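You operate a simulated robot arm through the tools that you are given. There is no shell and no other tool.

Carry out the task below with a simulated robot arm. There is one attempt and no reset: what you move stays moved.

TASK
Pack the yellow drip tray on the top of the steel bench. At the end: the silver steel nut is in the yellow drip tray; the silver pipe coupling from the top of the steel bench stands on top of the black pipe coupling; the gold small threaded pipe from the top of the steel bench stands where the silver pipe coupling stood; the blue digital gauge from the top of the steel bench is in the yellow drip tray; whatever was shut is shut again. Leave all else as you found it, and nothing knocked over.

Only the result counts: the job must be done as asked and must still hold three seconds after the hand-in. Knocking over, shifting, dropping, spilling or breaking anything else fails it.

THE ROBOT
A 5-joint arm with a two-finger parallel gripper, fixed in place. Base frame: the origin is at the foot of the arm, x ahead of it, y to its left, z up; the work surface is at about z = 0. Lengths are in m, angles in degrees, forces in N, time in s.
With the tool pointing down near the work surface it reaches from about 0.26 to 0.6 m from the base axis. Its first joint turns from -66.0 to 66.0 degrees. The tool tilts only in the upright plane through the base axis and itself; it spins freely about its own axis. Payload 1.57 kg.
Tool frame: the origin (TCP) lies between the finger pads and is the grasp point; the fingertips stand 0.03 m ahead of it; z points along the fingers, y is the line along which they close. Largest opening 0.08 m; finger width 0.017, thickness 0.012; the body of the gripper, 0.04 by 0.082 m, starts 0.08 m behind the TCP.
Orientation is that of the tool frame in the base frame, as a unit quaternion [x, y, z, w]. With the fingers straight down and closing along the base's y, the tool's x points along the base's -x, its y along +y and its z along -z.

THE INTERFACE
- The arm moves only by the tool nudge_tool. Its argument "series" is a list of rows, each a list of 3 entries, a list of its own where there are three numbers: the shift along the tool's x, y, z in mm, then the turn, a rotation vector about the tool's x, y, z in degrees, then the gripper command, from -1 (fully open) to 1 (shut), values between in proportion. In form: [[[dx, dy, dz], [rx, ry, rz], grip], ...]. A call has 1 to 20 rows; each row is the pose to reach, as a shift and turn from the pose commanded when the call began, along the tool's axes at that moment. A row lasts 0.2 s, in which the tool goes at most 0.05 m and 8.6 degrees; a call with a longer step from one row to the next is refused whole, and so is a gripper value outside its range. A pose out of reach is approached as far as the arm can. The call stops where the force on the tool passes 40 N (or 10 N more than at its start, if that is more) or the arm is blocked; 0.2 s more then pass. The fingers move at their own pace (about 0.153 m/s each) and stop on an object; they squeeze with about 40 N. The grip force told is the motor's: it shows also when the fingers shut on nothing. Time passes only in rows, and 0.2 s behind the last, so rows that repeat a pose let the fingers close. The reply holds the time, the measured pose of the TCP, the force on the tool along the base axes, the opening and the grip force, in the units named above and with some noise, with the torque about the TCP (base axes, N m) and any sound that the robot's microphone picked up.
- Cameras (640 x 400 px; columns grow to the right, rows downward): "scene" is fixed at [0.0538, 0.4148, 0.5188]; the picture's right is [-0.54, -0.84, 0.00], its down [-0.54, 0.34, -0.77] and it looks along [0.65, -0.42, -0.64] (base axes); focal length 244 px, centre (320, 200). "wrist" rides on the gripper at [0.072, -0.007, -0.122] in the tool frame; the picture's right is [0.09, 1.00, 0.00], its down [-0.84, 0.08, -0.54] and it looks along [-0.54, 0.05, 0.84] (tool axes); focal length 238 px, centre (320, 200). There is no depth. A picture from a camera that has moved, and an enlarged one, comes with that camera's place and axes in the base frame and with its lens.
- camera(camera): a new picture of that camera. It takes no simulated time.
- close_up(camera, box): a new picture of the part [left, top, right, bottom] of that camera's present view, enlarged. It takes no simulated time.
- close_job(): hands the job in; it is judged then, once.

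Places have to be worked out from the pictures, the camera data and where the tool is seen. Open the gripper and draw the arm clear of the work before you hand the job in, unless the task says otherwise.

The tools are called after "Request:" by a JSON object that holds its "op" and its "data". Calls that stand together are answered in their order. nudge_tool: Moves the arm, as the interface text tells. Its arguments: {"type":"object","properties":{"series":{"type":"array","items":{"type":"array"}}},"required":["series"]} The other tools are called the same way: camera (camera) takes a picture; close_up (camera, box) takes an enlarged picture of a part of a camera's view; close_job () hands the job in.

At the start:

```text
time: 0.0
tcp_pos: [0.3181, 0.0349, 0.3398]
ee_rot: [0.0, 1.0, 0.0, -0.001]
wrist_force: [-0.4, 0.6, 0.5]
torque: [-0.03, -0.01, 0.01]
grip_width: 0.0801
grip_force: 0.2
```

scene: 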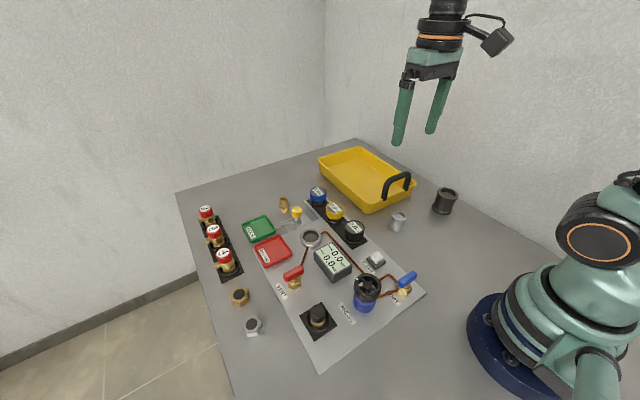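
wrist: 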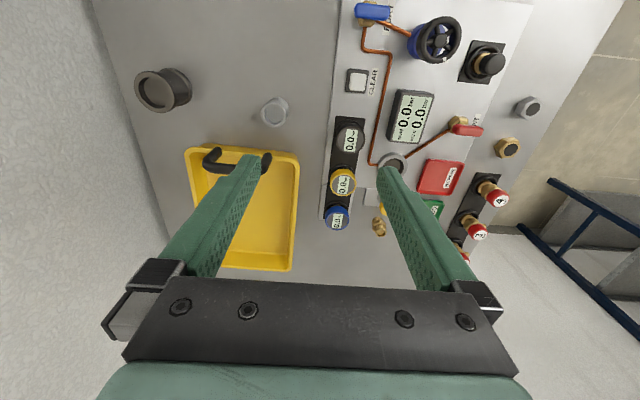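

I'll begin by inspecting the scene in more detail with enlarged pictures from both cameras.

Request:
{"op": "close_up", "data": {"camera": "scene", "box": [170, 180, 330, 280]}}

Request:
{"op": "close_up", "data": {"camera": "scene", "box": [300, 140, 460, 240]}}

Request:
{"op": "close_up", "data": {"camera": "scene", "box": [220, 240, 440, 378]}}

Request:
{"op": "close_up", "data": {"camera": "wrist", "box": [320, 0, 560, 150]}}

Request:
{"op": "close_up", "data": {"camera": "wrist", "box": [300, 110, 540, 260]}}

Request:
{"op": "close_up", "data": {"camera": "wrist", "box": [100, 50, 340, 200]}}

```text
4.00 times, centred on (250, 230) of scene
camera zoom: at [0.0538, 0.4148, 0.5188], right [-0.54, -0.84, 0.0], down [-0.54, 0.34, -0.77], along [0.65, -0.42, -0.64], focal length 978 px, centre (600, 80)
```

zoom: 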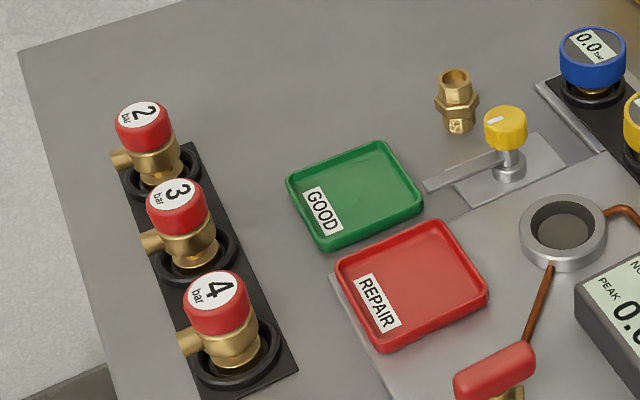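

```text
4.00 times, centred on (380, 190) of scene
camera zoom: at [0.0538, 0.4148, 0.5188], right [-0.54, -0.84, 0.0], down [-0.54, 0.34, -0.77], along [0.65, -0.42, -0.64], focal length 978 px, centre (80, 240)
```

zoom: 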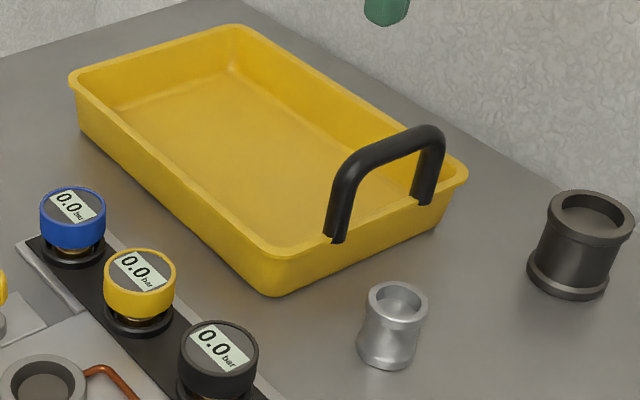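

```text
2.90 times, centred on (330, 309) of scene
camera zoom: at [0.0538, 0.4148, 0.5188], right [-0.54, -0.84, 0.0], down [-0.54, 0.34, -0.77], along [0.65, -0.42, -0.64], focal length 709 px, centre (291, -116)
```

zoom: 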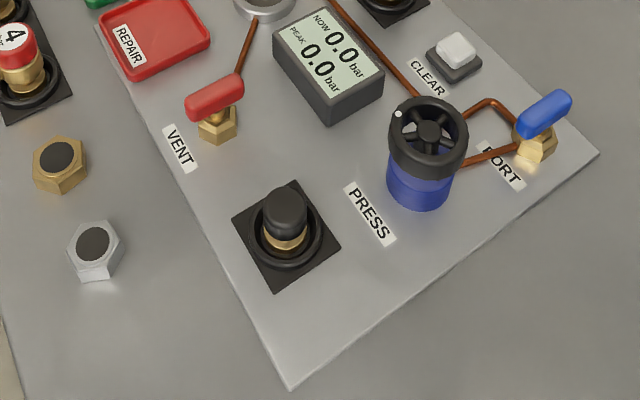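

```text
2.67 times, centred on (440, 75) of wrist
camera zoom: at [0.2445, 0.0281, 0.4606], right [-0.09, 1.0, 0.0], down [0.84, 0.08, 0.54], along [0.54, 0.05, -0.84], focal length 636 px, centre (0, 533)
```

zoom: 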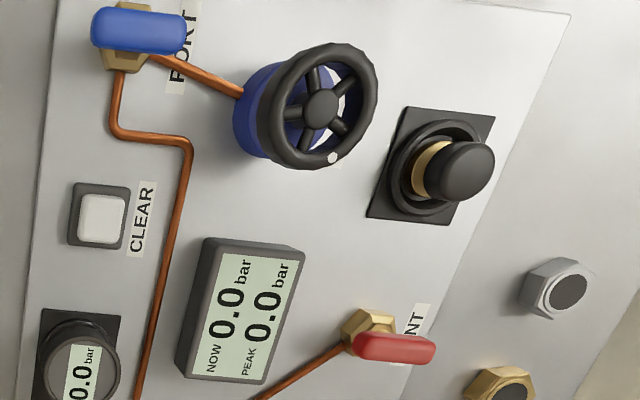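

```text
2.67 times, centred on (420, 185) of wrist
camera zoom: at [0.2445, 0.0281, 0.4606], right [-0.09, 1.0, 0.0], down [0.84, 0.08, 0.54], along [0.54, 0.05, -0.84], focal length 636 px, centre (53, 240)
```

zoom: 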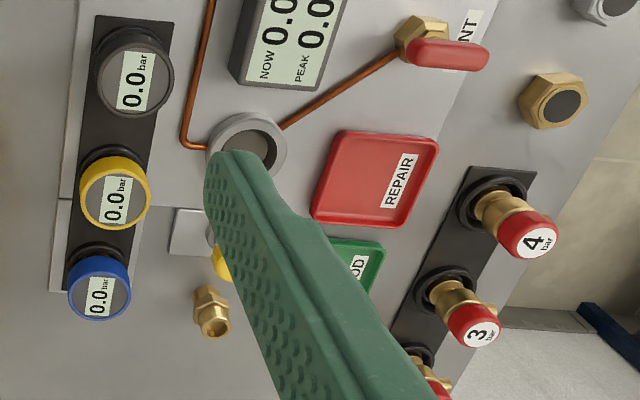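

```text
2.67 times, centred on (220, 125) of wrist
camera zoom: at [0.2445, 0.0281, 0.4606], right [-0.09, 1.0, 0.0], down [0.84, 0.08, 0.54], along [0.54, 0.05, -0.84], focal length 636 px, centre (587, 400)
```

zoom: 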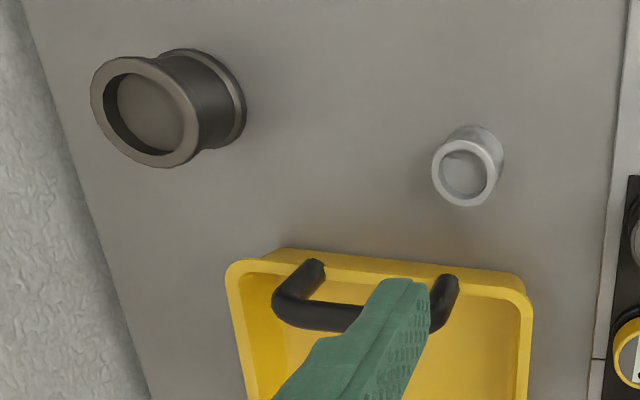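

The objects are roughly located: silver coupling ~(0.344,-0.036), black coupling ~(0.324,-0.214), gold pipe ~(0.588,0.198), blue gauge ~(0.556,0.097), nut ~(0.303,0.407). I want tighter close-ups on each before moving.

Request:
{"op": "close_up", "data": {"camera": "scene", "box": [424, 176, 472, 220]}}

Request:
{"op": "close_up", "data": {"camera": "scene", "box": [380, 205, 420, 237]}}

Request:
{"op": "close_up", "data": {"camera": "wrist", "box": [125, 55, 205, 120]}}

Request:
{"op": "close_up", "data": {"camera": "scene", "box": [270, 180, 334, 220]}}

Request:
{"op": "close_up", "data": {"camera": "scene", "box": [222, 280, 286, 345]}}

```text
9.09 times, centred on (448, 198) of scene
camera zoom: at [0.0538, 0.4148, 0.5188], right [-0.54, -0.84, 0.0], down [-0.54, 0.34, -0.77], along [0.65, -0.42, -0.64], focal length 2223 px, centre (-844, 218)
```

zoom: 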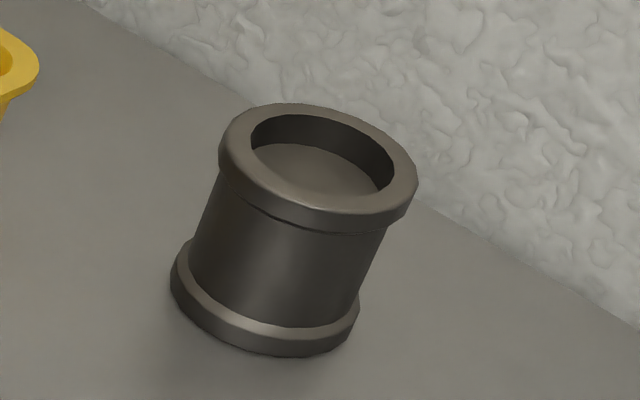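

```text
12.50 times, centred on (400, 221) of scene
camera zoom: at [0.0538, 0.4148, 0.5188], right [-0.54, -0.84, 0.0], down [-0.54, 0.34, -0.77], along [0.65, -0.42, -0.64], focal length 3056 px, centre (-680, -62)
```

zoom: 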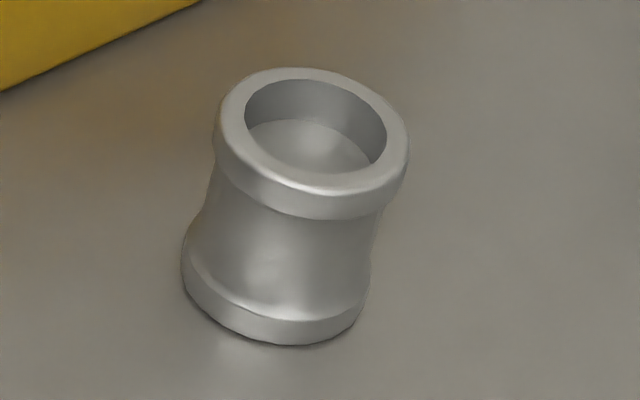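

```text
6.15 times, centred on (165, 88) of wrist
camera zoom: at [0.2445, 0.0281, 0.4606], right [-0.09, 1.0, 0.0], down [0.84, 0.08, 0.54], along [0.54, 0.05, -0.84], focal length 1467 px, centre (1274, 892)
```

zoom: 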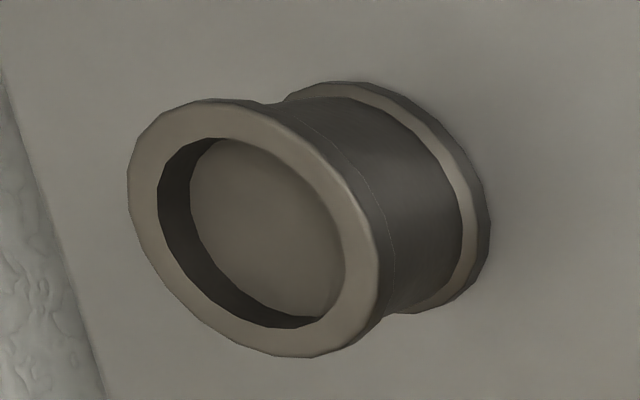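

```text
10.00 times, centred on (302, 200) of scene
camera zoom: at [0.0538, 0.4148, 0.5188], right [-0.54, -0.84, 0.0], down [-0.54, 0.34, -0.77], along [0.65, -0.42, -0.64], focal length 2445 px, centre (500, 200)
```

zoom: 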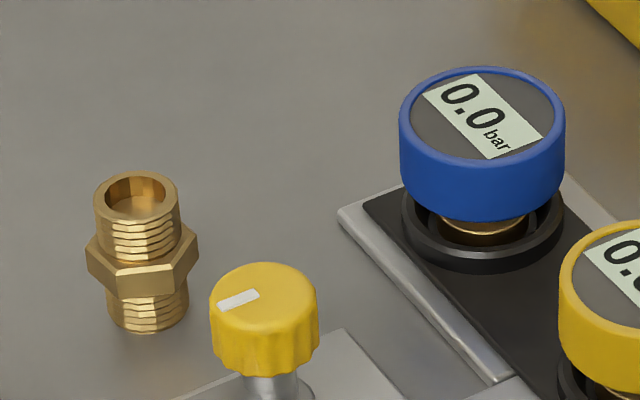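

```text
6.15 times, centred on (254, 312) of scene
camera zoom: at [0.0538, 0.4148, 0.5188], right [-0.54, -0.84, 0.0], down [-0.54, 0.34, -0.77], along [0.65, -0.42, -0.64], focal length 1505 px, centre (726, -492)
```

zoom: 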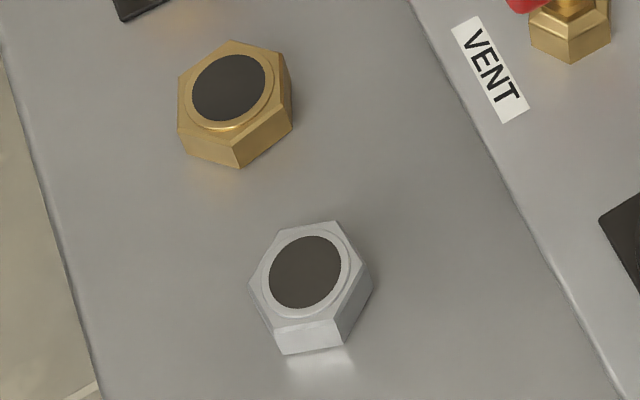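

The black coupling has a wide top (rim ~66 mm, hole ~48 mm) and the silver one is ~44 mm across and ~53 mm tall. I'm moving the hand to hover over the silver coupling at z≈0.20 to refine its place.

Request:
{"op": "nudge_tool", "data": {"series": [[[-7, -18, 35], [0, 0, 0], -1], [[-13, -36, 70], [0, 0, 0], -1], [[-20, -54, 105], [0, 0, 0], -1], [[-26, -71, 140], [0, 0, 0], -1], [[-26, -71, 140], [0, 0, 0], -1]]}}

Request:
{"op": "camera", "data": {"camera": "wrist"}}

Request:
{"op": "camera", "data": {"camera": "scene"}}

```text
time: 1.2
tcp_pos: [0.3459, -0.0368, 0.2005]
ee_rot: [0.0, 1.0, 0.0, 0.0]
wrist_force: [-0.4, 0.7, 0.1]
torque: [-0.04, 0.01, 0.0]
grip_width: 0.0798
grip_force: 0.2
```

```text
taken
camera wrist: at [0.2723, -0.0435, 0.3219], right [-0.09, 1.0, 0.0], down [0.84, 0.08, 0.54], along [0.54, 0.05, -0.84], focal length 238 px, centre (320, 200)
```

wrist: 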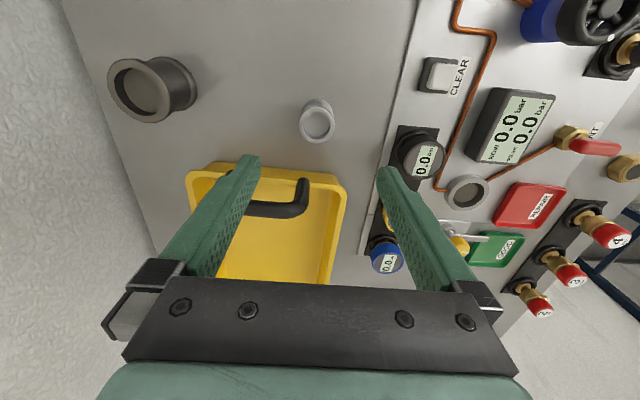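

```text
taken
```

scene: 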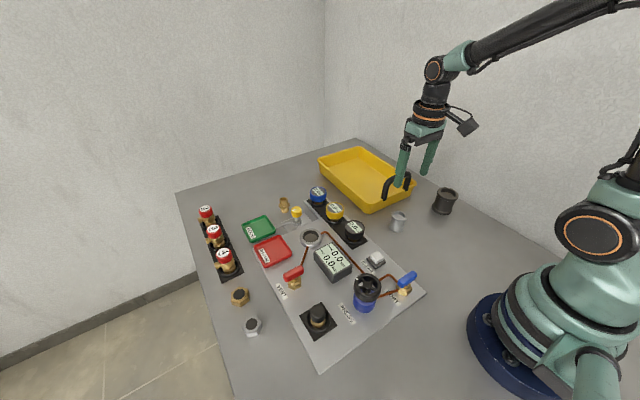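

The silver coupling sits just ahead of the fingers' centre line. I'll zoom into the wrist view to measure it and the black coupling precisely.

Request:
{"op": "close_up", "data": {"camera": "wrist", "box": [270, 85, 370, 150]}}

Request:
{"op": "close_up", "data": {"camera": "wrist", "box": [95, 45, 215, 120]}}

Request:
{"op": "close_up", "data": {"camera": "wrist", "box": [180, 140, 400, 280]}}

```text
6.15 times, centred on (320, 118) of wrist
camera zoom: at [0.2723, -0.0435, 0.3219], right [-0.09, 1.0, 0.0], down [0.84, 0.08, 0.54], along [0.54, 0.05, -0.84], focal length 1467 px, centre (320, 708)
```

zoom: 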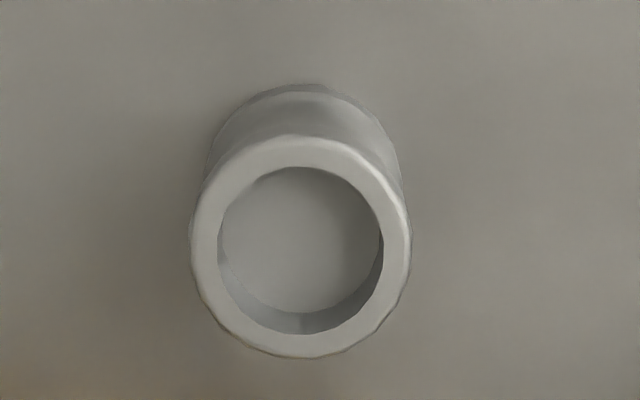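

```text
5.33 times, centred on (155, 82) of wrist
camera zoom: at [0.2723, -0.0435, 0.3219], right [-0.09, 1.0, 0.0], down [0.84, 0.08, 0.54], along [0.54, 0.05, -0.84], focal length 1271 px, centre (1200, 827)
```

zoom: 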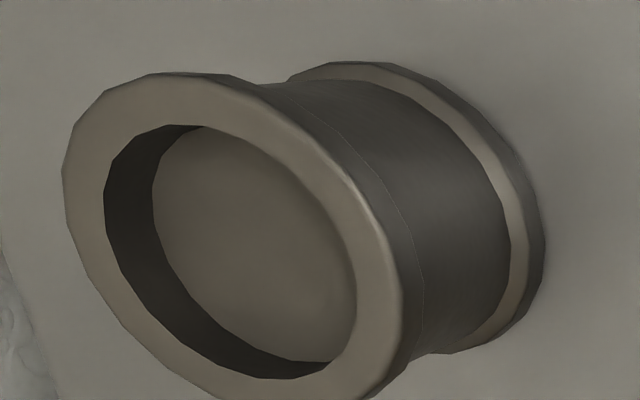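

```text
2.86 times, centred on (290, 210) of wrist
camera zoom: at [0.2723, -0.0435, 0.3219], right [-0.09, 1.0, 0.0], down [0.84, 0.08, 0.54], along [0.54, 0.05, -0.84], focal length 681 px, centre (406, 171)
```

zoom: 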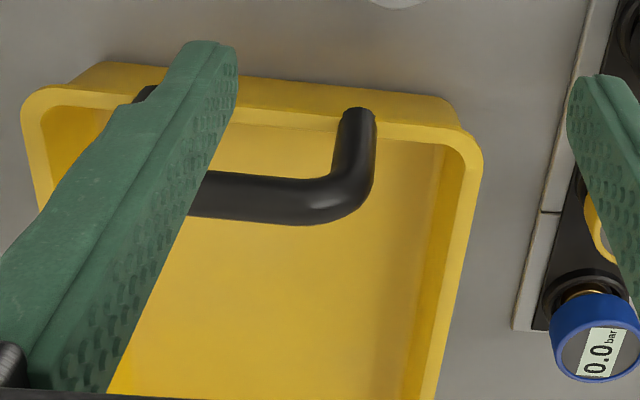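

Measured: silver coupling axis ≈ (0.347,-0.040), height ≈0.049, diameter ≈0.042. I'm shifting to centre over it and going down to z≈0.11 to verify alignment.

Request:
{"op": "nudge_tool", "data": {"series": [[[-2.7, -3.5, 30], [0, 0, 0], -1], [[-2.7, -3.5, 60], [0, 0, 0], -1], [[-2.7, -3.5, 90], [0, 0, 0], -1], [[-2.7, -3.5, 90], [0, 0, 0], -1]]}}

Request:
{"op": "camera", "data": {"camera": "wrist"}}

Request:
{"op": "close_up", "data": {"camera": "scene", "box": [350, 150, 450, 240]}}

```text
time: 2.2
tcp_pos: [0.349, -0.0386, 0.1089]
ee_rot: [0.0, 1.0, 0.0, 0.0]
wrist_force: [-0.5, 0.1, -0.1]
torque: [0.02, 0.0, 0.02]
grip_width: 0.0798
grip_force: 0.0
```

```text
taken
camera wrist: at [0.2752, -0.0457, 0.2304], right [-0.09, 1.0, 0.0], down [0.84, 0.08, 0.54], along [0.54, 0.05, -0.84], focal length 238 px, centre (320, 200)
```

wrist: 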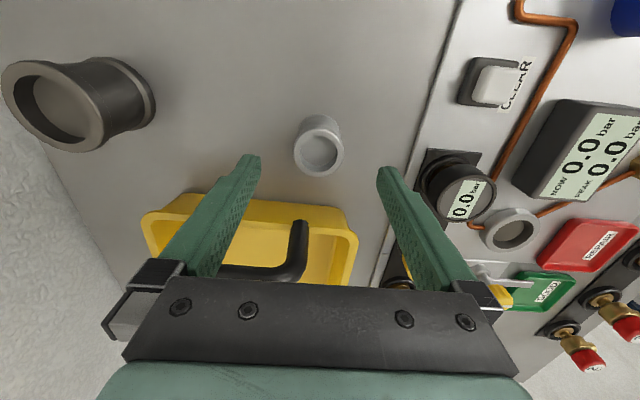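

```text
4.44 times, centred on (400, 195) of scene
camera zoom: at [0.0538, 0.4148, 0.5188], right [-0.54, -0.84, 0.0], down [-0.54, 0.34, -0.77], along [0.65, -0.42, -0.64], focal length 1087 px, centre (-36, 222)
```

zoom: 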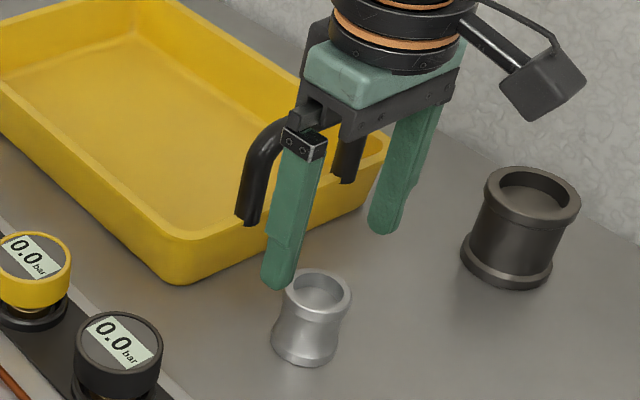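

The hand is now over the silver coupling at z≈0.108. Zooming the wrist view to check centring between the fingers.

Request:
{"op": "close_up", "data": {"camera": "wrist", "box": [240, 100, 400, 200]}}

```text
4.00 times, centred on (320, 150) of wrist
camera zoom: at [0.2752, -0.0457, 0.2304], right [-0.09, 1.0, 0.0], down [0.84, 0.08, 0.54], along [0.54, 0.05, -0.84], focal length 953 px, centre (320, 400)
```

zoom: 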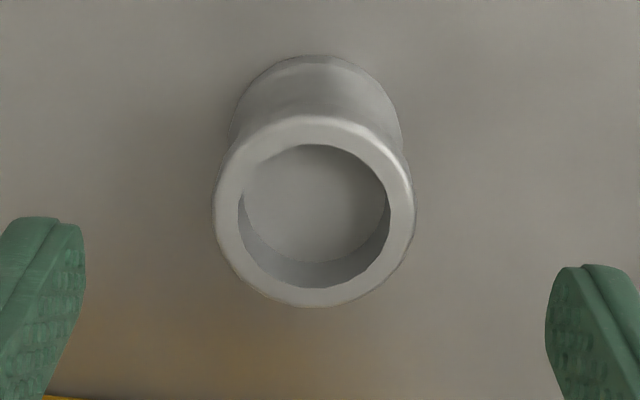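

Alignment is within ~1 mm (coupling at ≈(0.3475,-0.0402)). I'll shift 1 mm in -y, descend so the TCP is at z≈0.046 and close on the upper rim.

Request:
{"op": "nudge_tool", "data": {"series": [[[0, -1, 20], [0, 0, 0], -1], [[0, -1, 40], [0, 0, 0], -1], [[0, -1, 55], [0, 0, 0], -1], [[0, -1, 62], [0, 0, 0], -1], [[0, -1, 62], [0, 0, 0], -1]]}}

Request:
{"op": "camera", "data": {"camera": "wrist"}}

Request:
{"op": "close_up", "data": {"camera": "scene", "box": [350, 150, 450, 240]}}

```text
time: 3.4
tcp_pos: [0.3464, -0.0417, 0.0467]
ee_rot: [0.001, 1.0, 0.0, -0.001]
wrist_force: [-0.8, 0.5, -1.1]
torque: [0.01, -0.01, 0.0]
grip_width: 0.08
grip_force: 0.0
```

```text
taken
camera wrist: at [0.273, -0.0477, 0.1689], right [-0.09, 1.0, 0.0], down [0.84, 0.08, 0.54], along [0.54, 0.05, -0.84], focal length 238 px, centre (320, 200)
```

wrist: 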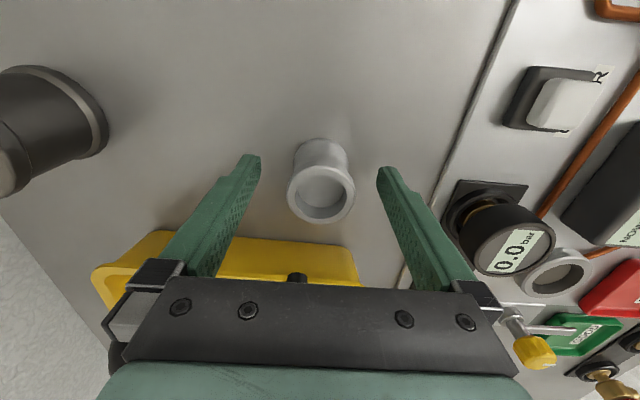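

```text
4.44 times, centred on (400, 195) of scene
camera zoom: at [0.0538, 0.4148, 0.5188], right [-0.54, -0.84, 0.0], down [-0.54, 0.34, -0.77], along [0.65, -0.42, -0.64], focal length 1087 px, centre (-36, 222)
```

zoom: 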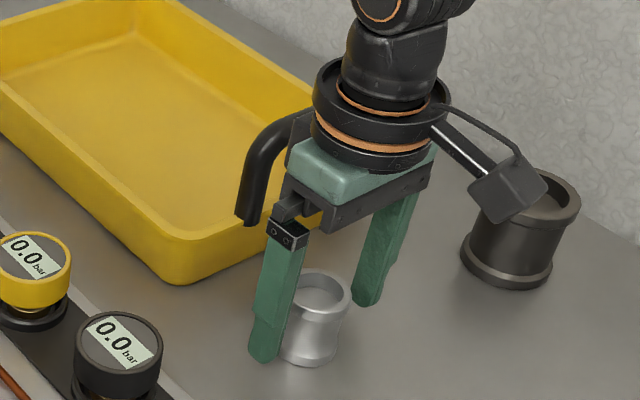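

TCP is at z≈0.047 with the coupling between the fingers; zooming in to check the fore-aft offset before closing.

Request:
{"op": "close_up", "data": {"camera": "wrist", "box": [240, 120, 400, 240]}}

```text
3.33 times, centred on (320, 180) of wrist
camera zoom: at [0.273, -0.0477, 0.1689], right [-0.09, 1.0, 0.0], down [0.84, 0.08, 0.54], along [0.54, 0.05, -0.84], focal length 794 px, centre (320, 267)
```

zoom: 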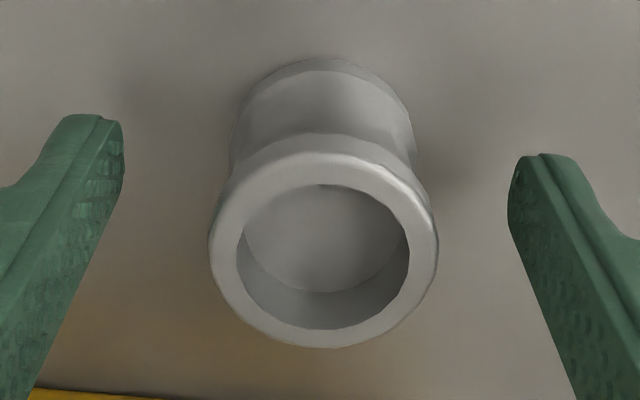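

The coupling axis reads (0.348,-0.040), about 3 mm ahead of the TCP. I'll nudge +2.5 mm in x, +0.8 mm in y, then close the gripper.

Request:
{"op": "nudge_tool", "data": {"series": [[[-2.5, 0.8, 0], [0, 0, 0], -1], [[-2.5, 0.8, 0], [0, 0, 0], -1]]}}

Request:
{"op": "close_up", "data": {"camera": "wrist", "box": [240, 120, 400, 240]}}

```text
time: 4.0
tcp_pos: [0.3495, -0.0402, 0.0477]
ee_rot: [0.0, 1.0, 0.0, 0.0]
wrist_force: [-0.2, 0.6, 0.3]
torque: [0.02, -0.01, -0.02]
grip_width: 0.08
grip_force: 0.0
```

```text
3.33 times, centred on (320, 180) of wrist
camera zoom: at [0.2755, -0.0463, 0.1691], right [-0.09, 1.0, 0.0], down [0.84, 0.08, 0.54], along [0.54, 0.05, -0.84], focal length 794 px, centre (320, 267)
```

zoom: 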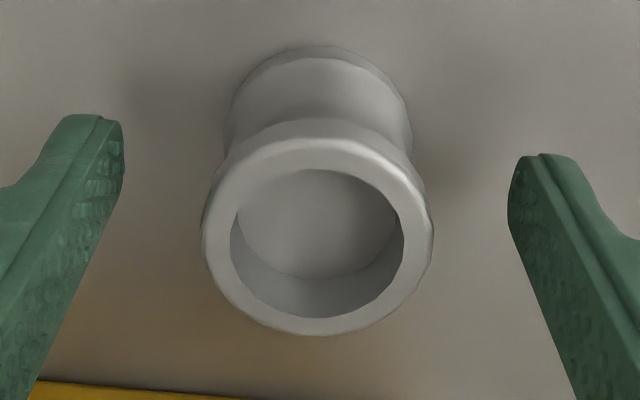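

Now centred fore-aft. Closing the gripper in place.

Request:
{"op": "nudge_tool", "data": {"series": [[[0, 0, 0], [0, 0, 0], 1], [[0, 0, 0], [0, 0, 0], 1], [[0, 0, 0], [0, 0, 0], 1]]}}

Request:
{"op": "close_up", "data": {"camera": "wrist", "box": [240, 120, 400, 240]}}

Request:
{"op": "close_up", "data": {"camera": "scene", "box": [350, 150, 450, 240]}}

```text
time: 4.8
tcp_pos: [0.3484, -0.0405, 0.0487]
ee_rot: [0.0, 1.0, 0.0, -0.001]
wrist_force: [-0.4, -0.5, -0.4]
torque: [-0.02, -0.01, 0.02]
grip_width: 0.0406
grip_force: 40.0
```

```text
3.33 times, centred on (320, 180) of wrist
camera zoom: at [0.2754, -0.0464, 0.1691], right [-0.09, 1.0, 0.0], down [0.84, 0.08, 0.54], along [0.54, 0.05, -0.84], focal length 794 px, centre (320, 267)
```

zoom: 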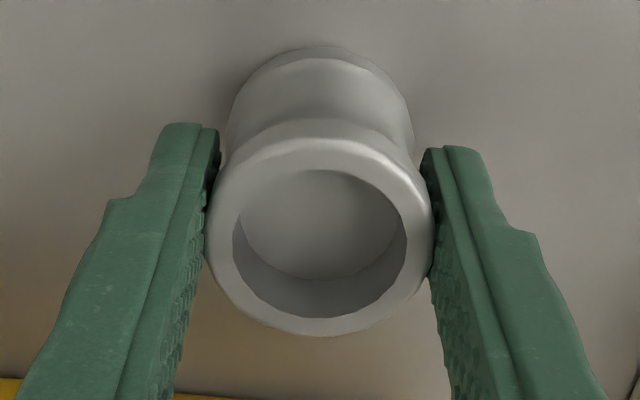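

```text
4.44 times, centred on (400, 195) of scene
camera zoom: at [0.0538, 0.4148, 0.5188], right [-0.54, -0.84, 0.0], down [-0.54, 0.34, -0.77], along [0.65, -0.42, -0.64], focal length 1087 px, centre (-36, 222)
```

zoom: 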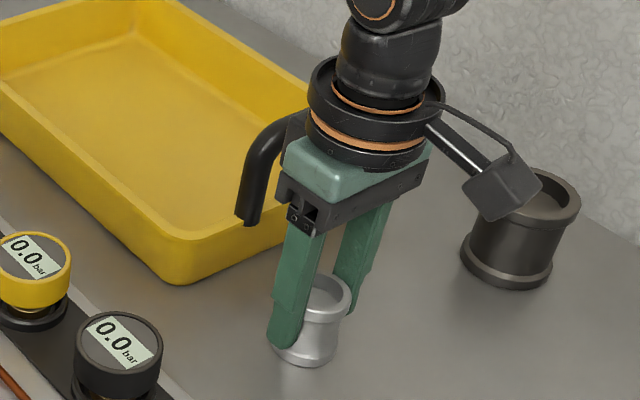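

Gripped: opening 40.6 mm, so the coupling is ~40.6 mm across, standing at (0.348,-0.040), which I note for the gold pipe later. Now lifting it straight up to z≈0.20.

Request:
{"op": "nudge_tool", "data": {"series": [[[0, 0, -10], [0, 0, 0], 1], [[0, 0, -35], [0, 0, 0], 1], [[0, 0, -70], [0, 0, 0], 1], [[0, 0, -110], [0, 0, 0], 1], [[0, 0, -152], [0, 0, 0], 1], [[0, 0, -152], [0, 0, 0], 1]]}}

Request:
{"op": "camera", "data": {"camera": "wrist"}}

```text
time: 6.2
tcp_pos: [0.3479, -0.0372, 0.1992]
ee_rot: [0.0, 1.0, 0.001, 0.0]
wrist_force: [-0.9, 0.2, -0.3]
torque: [-0.01, -0.02, 0.0]
grip_width: 0.0
grip_force: 21.2
```

```text
taken
camera wrist: at [0.2752, -0.0443, 0.3205], right [-0.09, 1.0, 0.0], down [0.84, 0.08, 0.54], along [0.54, 0.05, -0.84], focal length 238 px, centre (320, 200)
```

wrist: 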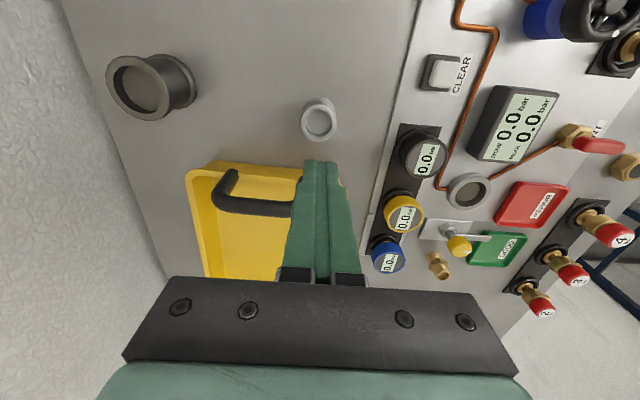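

The gripper reads 0 opening: the coupling slipped out and still stands on the bench. I'll check that it is upright and where it stands now.

Request:
{"op": "close_up", "data": {"camera": "wrist", "box": [270, 85, 370, 150]}}

Request:
{"op": "close_up", "data": {"camera": "scene", "box": [380, 205, 420, 237]}}

Request:
{"op": "close_up", "data": {"camera": "wrist", "box": [260, 140, 400, 290]}}

```text
6.15 times, centred on (320, 118) of wrist
camera zoom: at [0.2752, -0.0443, 0.3205], right [-0.09, 1.0, 0.0], down [0.84, 0.08, 0.54], along [0.54, 0.05, -0.84], focal length 1467 px, centre (320, 708)
```

zoom: 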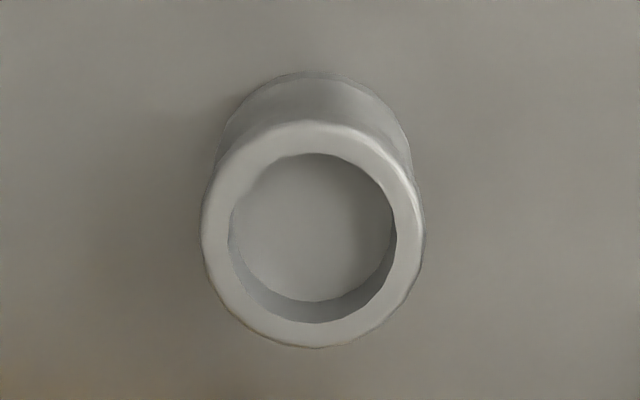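

```text
12.50 times, centred on (400, 221) of scene
camera zoom: at [0.0538, 0.4148, 0.5188], right [-0.54, -0.84, 0.0], down [-0.54, 0.34, -0.77], along [0.65, -0.42, -0.64], focal length 3056 px, centre (-680, -62)
```

zoom: 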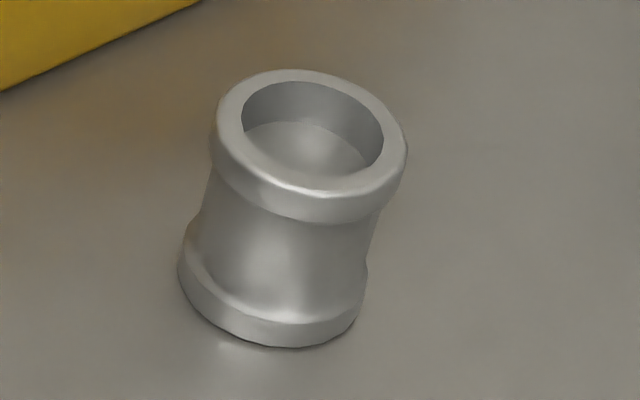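

```text
2.67 times, centred on (330, 215) of wrist
camera zoom: at [0.2752, -0.0443, 0.3205], right [-0.09, 1.0, 0.0], down [0.84, 0.08, 0.54], along [0.54, 0.05, -0.84], focal length 636 px, centre (293, 160)
```

zoom: 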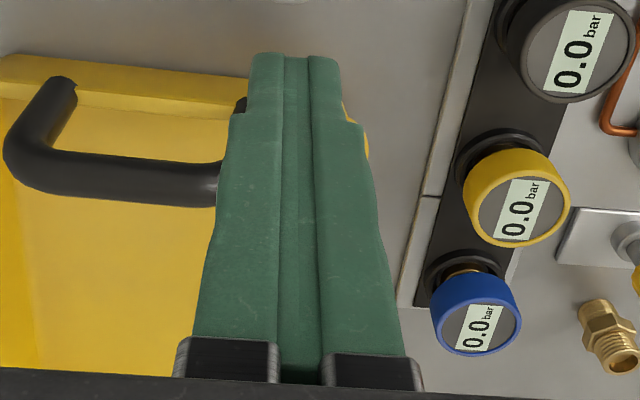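

It still stands upright at ≈(0.348,-0.0395), basically unmoved. I'll re-open, descend again and take a deeper grip (TCP z≈0.034) so the pads cover both rims; first stop at z≈0.06 to check.

Request:
{"op": "nudge_tool", "data": {"series": [[[0, 0, 0], [0, 0, 0], -1], [[0, 0, 40], [0, 0, 0], -1], [[0, 0, 80], [0, 0, 0], -1], [[0, 0, 115], [0, 0, 0], -1], [[0, 0, 135], [0, 0, 0], -1], [[0, 0, 148], [0, 0, 0], -1], [[0, 0, 148], [0, 0, 0], -1]]}}

Request:
{"op": "close_up", "data": {"camera": "wrist", "box": [240, 120, 400, 240]}}

```text
time: 7.8
tcp_pos: [0.3502, -0.0377, 0.0497]
ee_rot: [0.0, 1.0, 0.001, 0.0]
wrist_force: [-0.4, 0.3, -0.6]
torque: [0.01, 0.0, 0.03]
grip_width: 0.0798
grip_force: 0.1
```

```text
3.33 times, centred on (320, 180) of wrist
camera zoom: at [0.2772, -0.0455, 0.1718], right [-0.09, 1.0, 0.0], down [0.84, 0.08, 0.54], along [0.54, 0.05, -0.84], focal length 794 px, centre (320, 267)
```

zoom: 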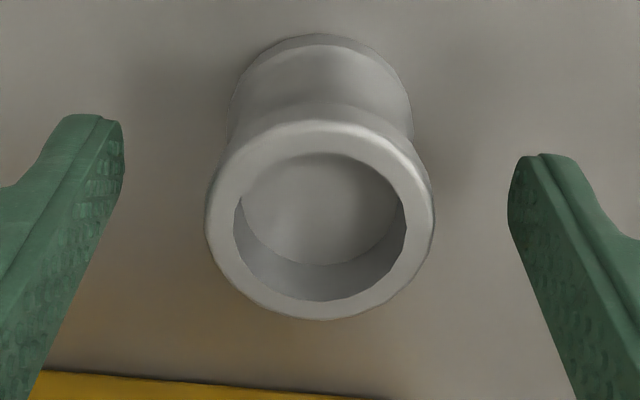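

Coupling at (0.348,-0.039) and the hand is within ~1.2 mm. Descending 16 mm more with a small x correction, then closing.

Request:
{"op": "nudge_tool", "data": {"series": [[[1.2, 0, 6], [0, 0, 0], -1], [[1.2, 0, 12], [0, 0, 0], -1], [[1.2, 0, 16], [0, 0, 0], -1], [[1.2, 0, 16], [0, 0, 0], -1]]}}

Request:
{"op": "close_up", "data": {"camera": "wrist", "box": [240, 120, 400, 240]}}

Request:
{"op": "close_up", "data": {"camera": "scene", "box": [360, 180, 430, 240]}}

```text
time: 8.8
tcp_pos: [0.3492, -0.0387, 0.0341]
ee_rot: [0.0, 1.0, 0.0, 0.0]
wrist_force: [-0.2, -0.2, -0.7]
torque: [0.01, 0.0, 0.01]
grip_width: 0.0798
grip_force: 0.0
```

```text
3.33 times, centred on (320, 180) of wrist
camera zoom: at [0.2755, -0.0459, 0.1556], right [-0.09, 1.0, 0.0], down [0.84, 0.08, 0.54], along [0.54, 0.05, -0.84], focal length 794 px, centre (320, 267)
```

zoom: 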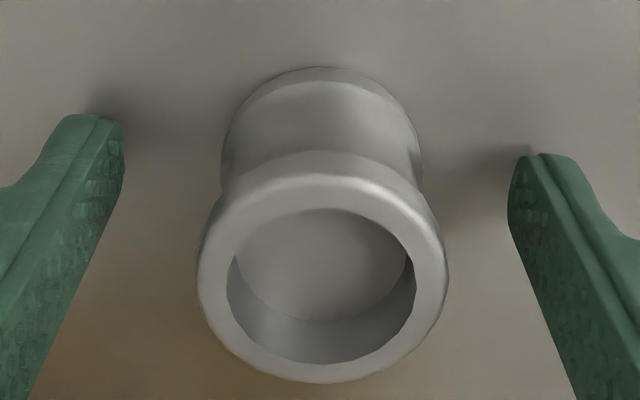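

```text
6.67 times, centred on (395, 210) of scene
camera zoom: at [0.0538, 0.4148, 0.5188], right [-0.54, -0.84, 0.0], down [-0.54, 0.34, -0.77], along [0.65, -0.42, -0.64], focal length 1630 px, centre (-180, 133)
```

zoom: 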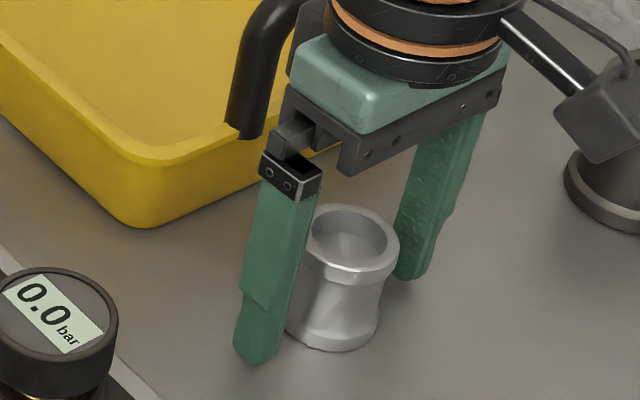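

The fingers straddle the coupling with tips just above the bench. Closing and then lifting only 4 mm to test the hold.

Request:
{"op": "nudge_tool", "data": {"series": [[[0, 0, 0], [0, 0, 0], 1], [[0, 0, 0], [0, 0, 0], 1], [[0, 0, 0], [0, 0, 0], 1], [[0, 0, -2], [0, 0, 0], 1], [[0, 0, -4], [0, 0, 0], 1], [[0, 0, -4], [0, 0, 0], 1]]}}

Request:
{"op": "close_up", "data": {"camera": "wrist", "box": [240, 120, 400, 240]}}

Request:
{"op": "close_up", "data": {"camera": "scene", "box": [360, 180, 430, 240]}}

```text
time: 10.2
tcp_pos: [0.3487, -0.0404, 0.0384]
ee_rot: [0.0, 1.0, 0.0, 0.0]
wrist_force: [0.5, 0.5, -2.1]
torque: [0.02, -0.01, 0.0]
grip_width: 0.0406
grip_force: 40.1
```

```text
3.33 times, centred on (320, 180) of wrist
camera zoom: at [0.275, -0.0463, 0.16], right [-0.09, 1.0, 0.0], down [0.84, 0.08, 0.54], along [0.54, 0.05, -0.84], focal length 794 px, centre (320, 267)
```

zoom: 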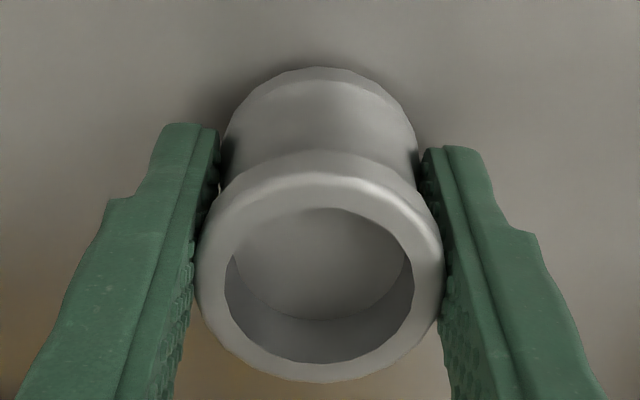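

```text
6.67 times, centred on (395, 210) of scene
camera zoom: at [0.0538, 0.4148, 0.5188], right [-0.54, -0.84, 0.0], down [-0.54, 0.34, -0.77], along [0.65, -0.42, -0.64], focal length 1630 px, centre (-180, 133)
```

zoom: 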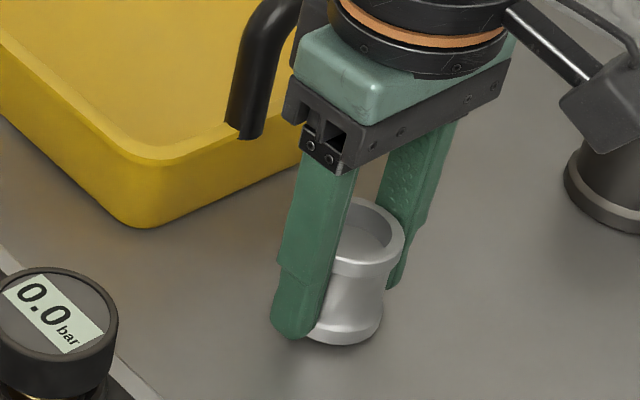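

The coupling now rises with the hand (force ≈ -2 N, opening 40.6 mm). Continuing the lift gently.

Request:
{"op": "nudge_tool", "data": {"series": [[[0, 0, -10], [0, 0, 0], 1], [[0, 0, -20], [0, 0, 0], 1], [[0, 0, -30], [0, 0, 0], 1], [[0, 0, -40], [0, 0, 0], 1], [[0, 0, -50], [0, 0, 0], 1], [[0, 0, -50], [0, 0, 0], 1]]}}

Request:
{"op": "camera", "data": {"camera": "wrist"}}

Request:
{"op": "close_up", "data": {"camera": "scene", "box": [360, 150, 460, 240]}}

```text
time: 11.6
tcp_pos: [0.3484, -0.0388, 0.0897]
ee_rot: [0.0, 1.0, 0.001, 0.0]
wrist_force: [-1.0, -0.8, -1.1]
torque: [-0.01, 0.02, 0.02]
grip_width: 0.0408
grip_force: 40.6
```

```text
taken
camera wrist: at [0.2749, -0.0459, 0.2106], right [-0.09, 1.0, 0.0], down [0.84, 0.08, 0.54], along [0.54, 0.05, -0.84], focal length 238 px, centre (320, 200)
```

wrist: 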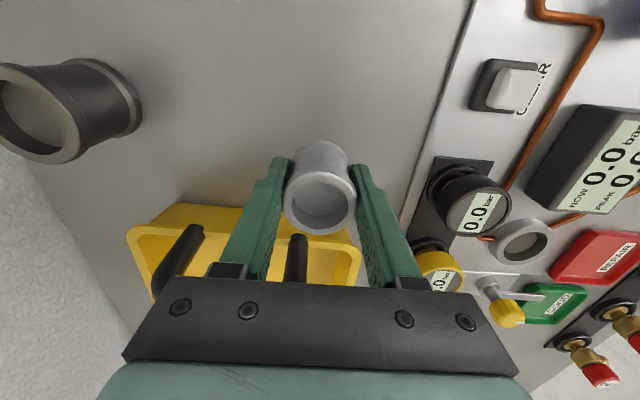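

```text
4.44 times, centred on (410, 195) of scene
camera zoom: at [0.0538, 0.4148, 0.5188], right [-0.54, -0.84, 0.0], down [-0.54, 0.34, -0.77], along [0.65, -0.42, -0.64], focal length 1087 px, centre (-80, 222)
```

zoom: 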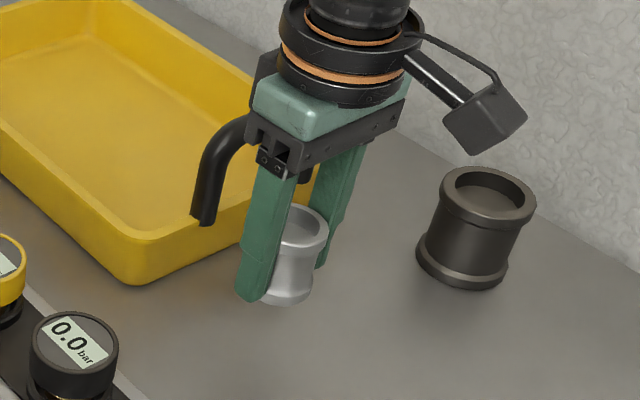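

Firmly held. Raising to z≈0.17 and then moving so that the wrist camera is right above the black coupling (TCP ≈(0.395,-0.207)), to measure its axis without height ambiguity.

Request:
{"op": "nudge_tool", "data": {"series": [[[0, 0, -20], [0, 0, 0], 1], [[0, 0, -40], [0, 0, 0], 1], [[0, 0, -60], [0, 0, 0], 1], [[0, 0, -80], [0, 0, 0], 1], [[-7, -24, -80], [0, 0, 0], 1], [[-14, -48, -80], [0, 0, 0], 1], [[-21, -72, -80], [0, 0, 0], 1], [[-28, -96, -80], [0, 0, 0], 1], [[-35, -120, -80], [0, 0, 0], 1], [[-42, -144, -80], [0, 0, 0], 1], [[-48.5, -168, -80], [0, 0, 0], 1], [[-48.5, -168, -80], [0, 0, 0], 1]]}}

Request:
{"op": "camera", "data": {"camera": "wrist"}}

Request:
{"op": "camera", "data": {"camera": "scene"}}

```text
time: 14.2
tcp_pos: [0.3968, -0.2073, 0.1691]
ee_rot: [0.0, 1.0, 0.0, 0.0]
wrist_force: [0.1, -0.5, -0.9]
torque: [0.0, 0.01, 0.0]
grip_width: 0.0406
grip_force: 39.6
```

```text
taken
camera wrist: at [0.3233, -0.2148, 0.291], right [-0.09, 1.0, 0.0], down [0.84, 0.08, 0.54], along [0.54, 0.05, -0.84], focal length 238 px, centre (320, 200)
```

wrist: 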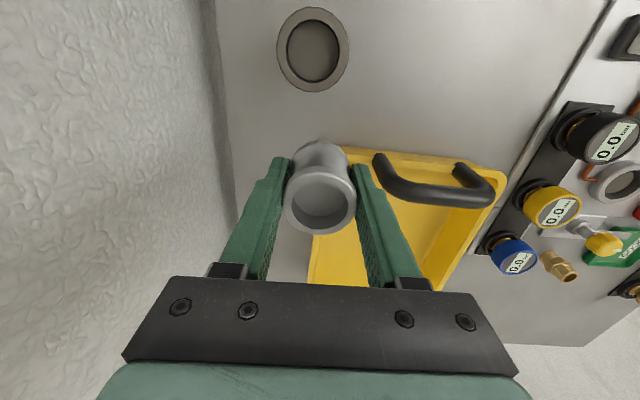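

```text
taken
```

scene: 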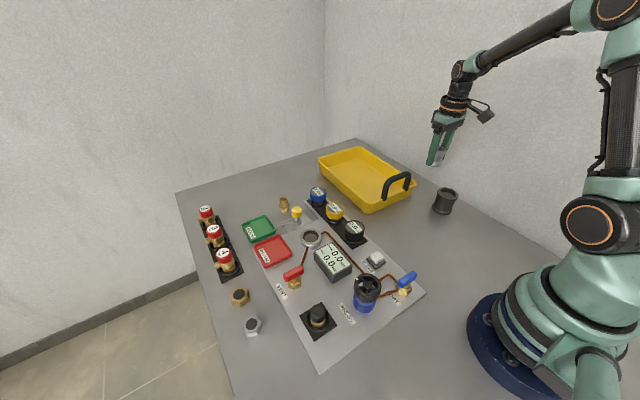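

The camera is nearly straight above the black coupling. Zooming to measure its rim and hole.

Request:
{"op": "close_up", "data": {"camera": "wrist", "box": [262, 0, 364, 100]}}

Request:
{"op": "close_up", "data": {"camera": "wrist", "box": [260, 130, 380, 240]}}

```text
4.00 times, centred on (313, 50) of wrist
camera zoom: at [0.3233, -0.2148, 0.291], right [-0.09, 1.0, 0.0], down [0.84, 0.08, 0.54], along [0.54, 0.05, -0.84], focal length 953 px, centre (348, 800)
```

zoom: 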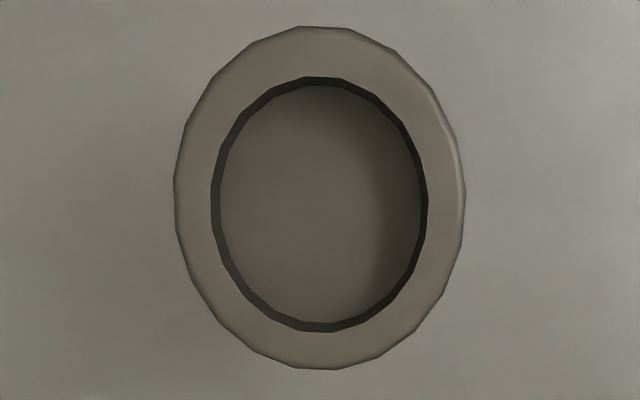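

```text
3.64 times, centred on (320, 185) of wrist
camera zoom: at [0.3233, -0.2148, 0.291], right [-0.09, 1.0, 0.0], down [0.84, 0.08, 0.54], along [0.54, 0.05, -0.84], focal length 867 px, centre (320, 254)
```

zoom: 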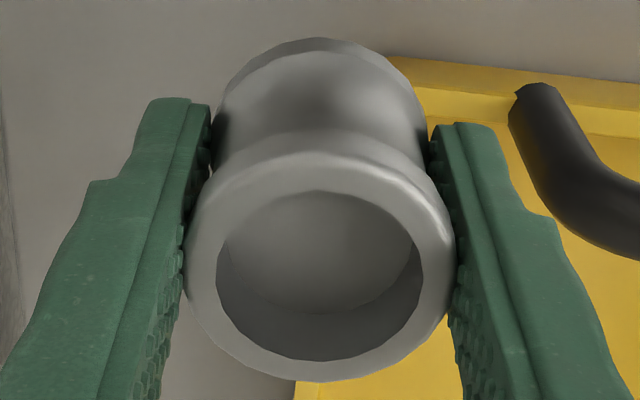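

Black coupling axis measured at ≈(0.328,-0.220), top ≈0.063–0.067, hole ≈44 mm. The silver axis sits at camera+(0.0719,0.0065), so I'm moving the hand by (-66.8,-11.8) mm and down to z≈0.13 to check alignment from both cameras.

Request:
{"op": "nudge_tool", "data": {"series": [[[17, -3, 0], [0, 0, 0], 1], [[34, -6, 0], [0, 0, 0], 1], [[51, -9, 0], [0, 0, 0], 1], [[66.8, -11.8, 0], [0, 0, 0], 1], [[66.8, -11.8, 15], [0, 0, 0], 1], [[66.8, -11.8, 30], [0, 0, 0], 1], [[66.8, -11.8, 40], [0, 0, 0], 1], [[66.8, -11.8, 40], [0, 0, 0], 1], [[66.8, -11.8, 40], [0, 0, 0], 1]]}}

Request:
{"op": "camera", "data": {"camera": "wrist"}}

Request:
{"op": "close_up", "data": {"camera": "scene", "box": [410, 140, 490, 220]}}

Request:
{"op": "close_up", "data": {"camera": "wrist", "box": [240, 100, 400, 240]}}

```text
time: 16.2
tcp_pos: [0.3286, -0.2206, 0.1293]
ee_rot: [0.0, 1.0, 0.0, 0.0]
wrist_force: [-0.6, -1.0, -1.4]
torque: [-0.02, 0.0, 0.0]
grip_width: 0.0402
grip_force: 40.1
```

```text
taken
camera wrist: at [0.2561, -0.2269, 0.2507], right [-0.09, 1.0, 0.0], down [0.84, 0.08, 0.54], along [0.54, 0.05, -0.84], focal length 238 px, centre (320, 200)
```

wrist: 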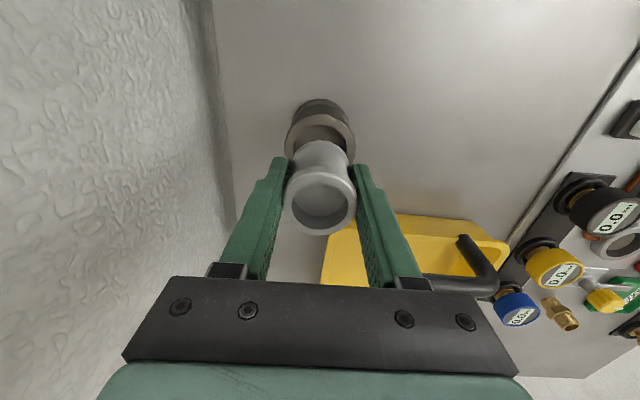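

```text
5.00 times, centred on (450, 180) of scene
camera zoom: at [0.0538, 0.4148, 0.5188], right [-0.54, -0.84, 0.0], down [-0.54, 0.34, -0.77], along [0.65, -0.42, -0.64], focal length 1223 px, centre (-330, 300)
```

zoom: 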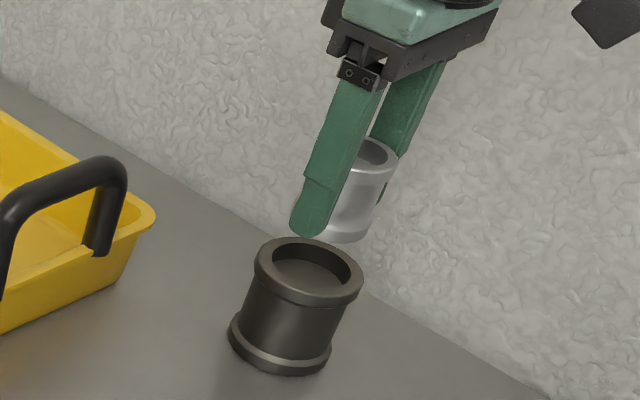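

```text
2.86 times, centred on (320, 170) of wrist
camera zoom: at [0.2561, -0.2269, 0.2507], right [-0.09, 1.0, 0.0], down [0.84, 0.08, 0.54], along [0.54, 0.05, -0.84], focal length 681 px, centre (320, 286)
```

zoom: 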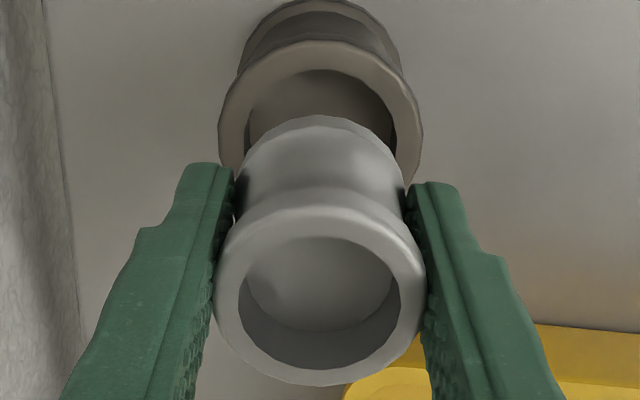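

Both axes agree within ~0.5 mm (black at camera+(0.0720,0.0066), silver at camera+(0.0719,0.0065)). Lowering 22 mm, then I'll look again before contact.

Request:
{"op": "nudge_tool", "data": {"series": [[[0, 0, 8], [0, 0, 0], 1], [[0, 0, 16], [0, 0, 0], 1], [[0, 0, 22], [0, 0, 0], 1], [[0, 0, 22], [0, 0, 0], 1]]}}

Request:
{"op": "close_up", "data": {"camera": "wrist", "box": [240, 100, 400, 240]}}

Request:
{"op": "close_up", "data": {"camera": "scene", "box": [420, 160, 480, 215]}}

```text
time: 17.2
tcp_pos: [0.3297, -0.2201, 0.1066]
ee_rot: [0.001, 1.0, 0.0, 0.0]
wrist_force: [-0.4, 0.1, -1.7]
torque: [0.03, -0.01, 0.02]
grip_width: 0.0404
grip_force: 39.7
```

```text
2.86 times, centred on (320, 170) of wrist
camera zoom: at [0.2561, -0.2266, 0.2283], right [-0.09, 1.0, 0.0], down [0.84, 0.08, 0.54], along [0.54, 0.05, -0.84], focal length 681 px, centre (320, 286)
```

zoom: 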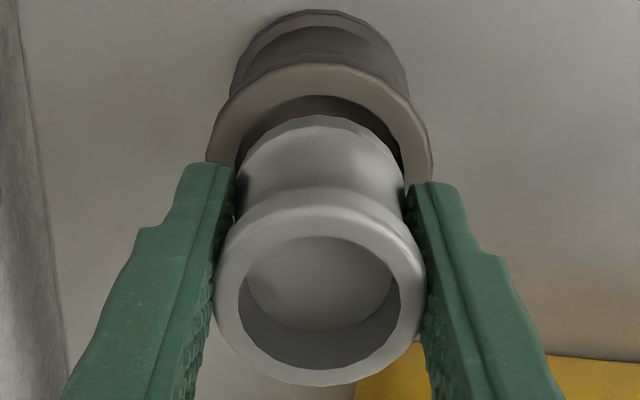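

```text
7.27 times, centred on (450, 188) of scene
camera zoom: at [0.0538, 0.4148, 0.5188], right [-0.54, -0.84, 0.0], down [-0.54, 0.34, -0.77], along [0.65, -0.42, -0.64], focal length 1778 px, centre (-626, 291)
```

zoom: 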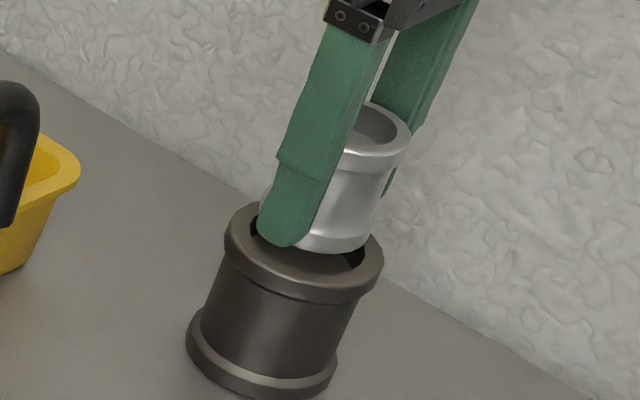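

Still aligned; silver bottom is ~0.073. Lowering in 1.5 mm steps and watching the vertical force for contact.

Request:
{"op": "nudge_tool", "data": {"series": [[[0, 0, 1.5], [0, 0, 0], 1], [[0, 0, 3], [0, 0, 0], 1], [[0, 0, 4], [0, 0, 0], 1]]}}

Request:
{"op": "close_up", "data": {"camera": "scene", "box": [420, 160, 480, 215]}}

```text
time: 18.0
tcp_pos: [0.3302, -0.2205, 0.1027]
ee_rot: [0.0, 1.0, 0.0, -0.001]
wrist_force: [0.6, -0.6, -1.6]
torque: [-0.01, -0.01, -0.03]
grip_width: 0.0403
grip_force: 40.5
```

```text
7.27 times, centred on (450, 188) of scene
camera zoom: at [0.0538, 0.4148, 0.5188], right [-0.54, -0.84, 0.0], down [-0.54, 0.34, -0.77], along [0.65, -0.42, -0.64], focal length 1778 px, centre (-626, 291)
```

zoom: 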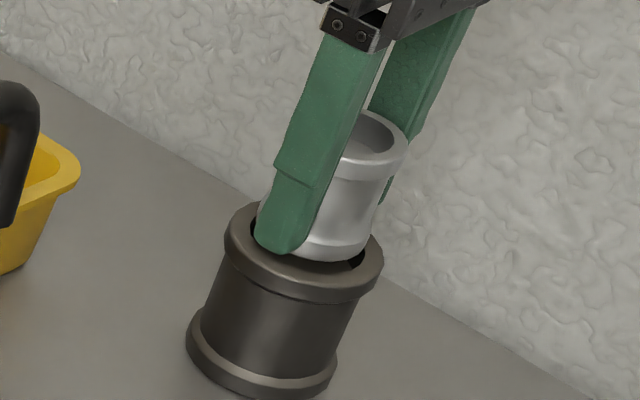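

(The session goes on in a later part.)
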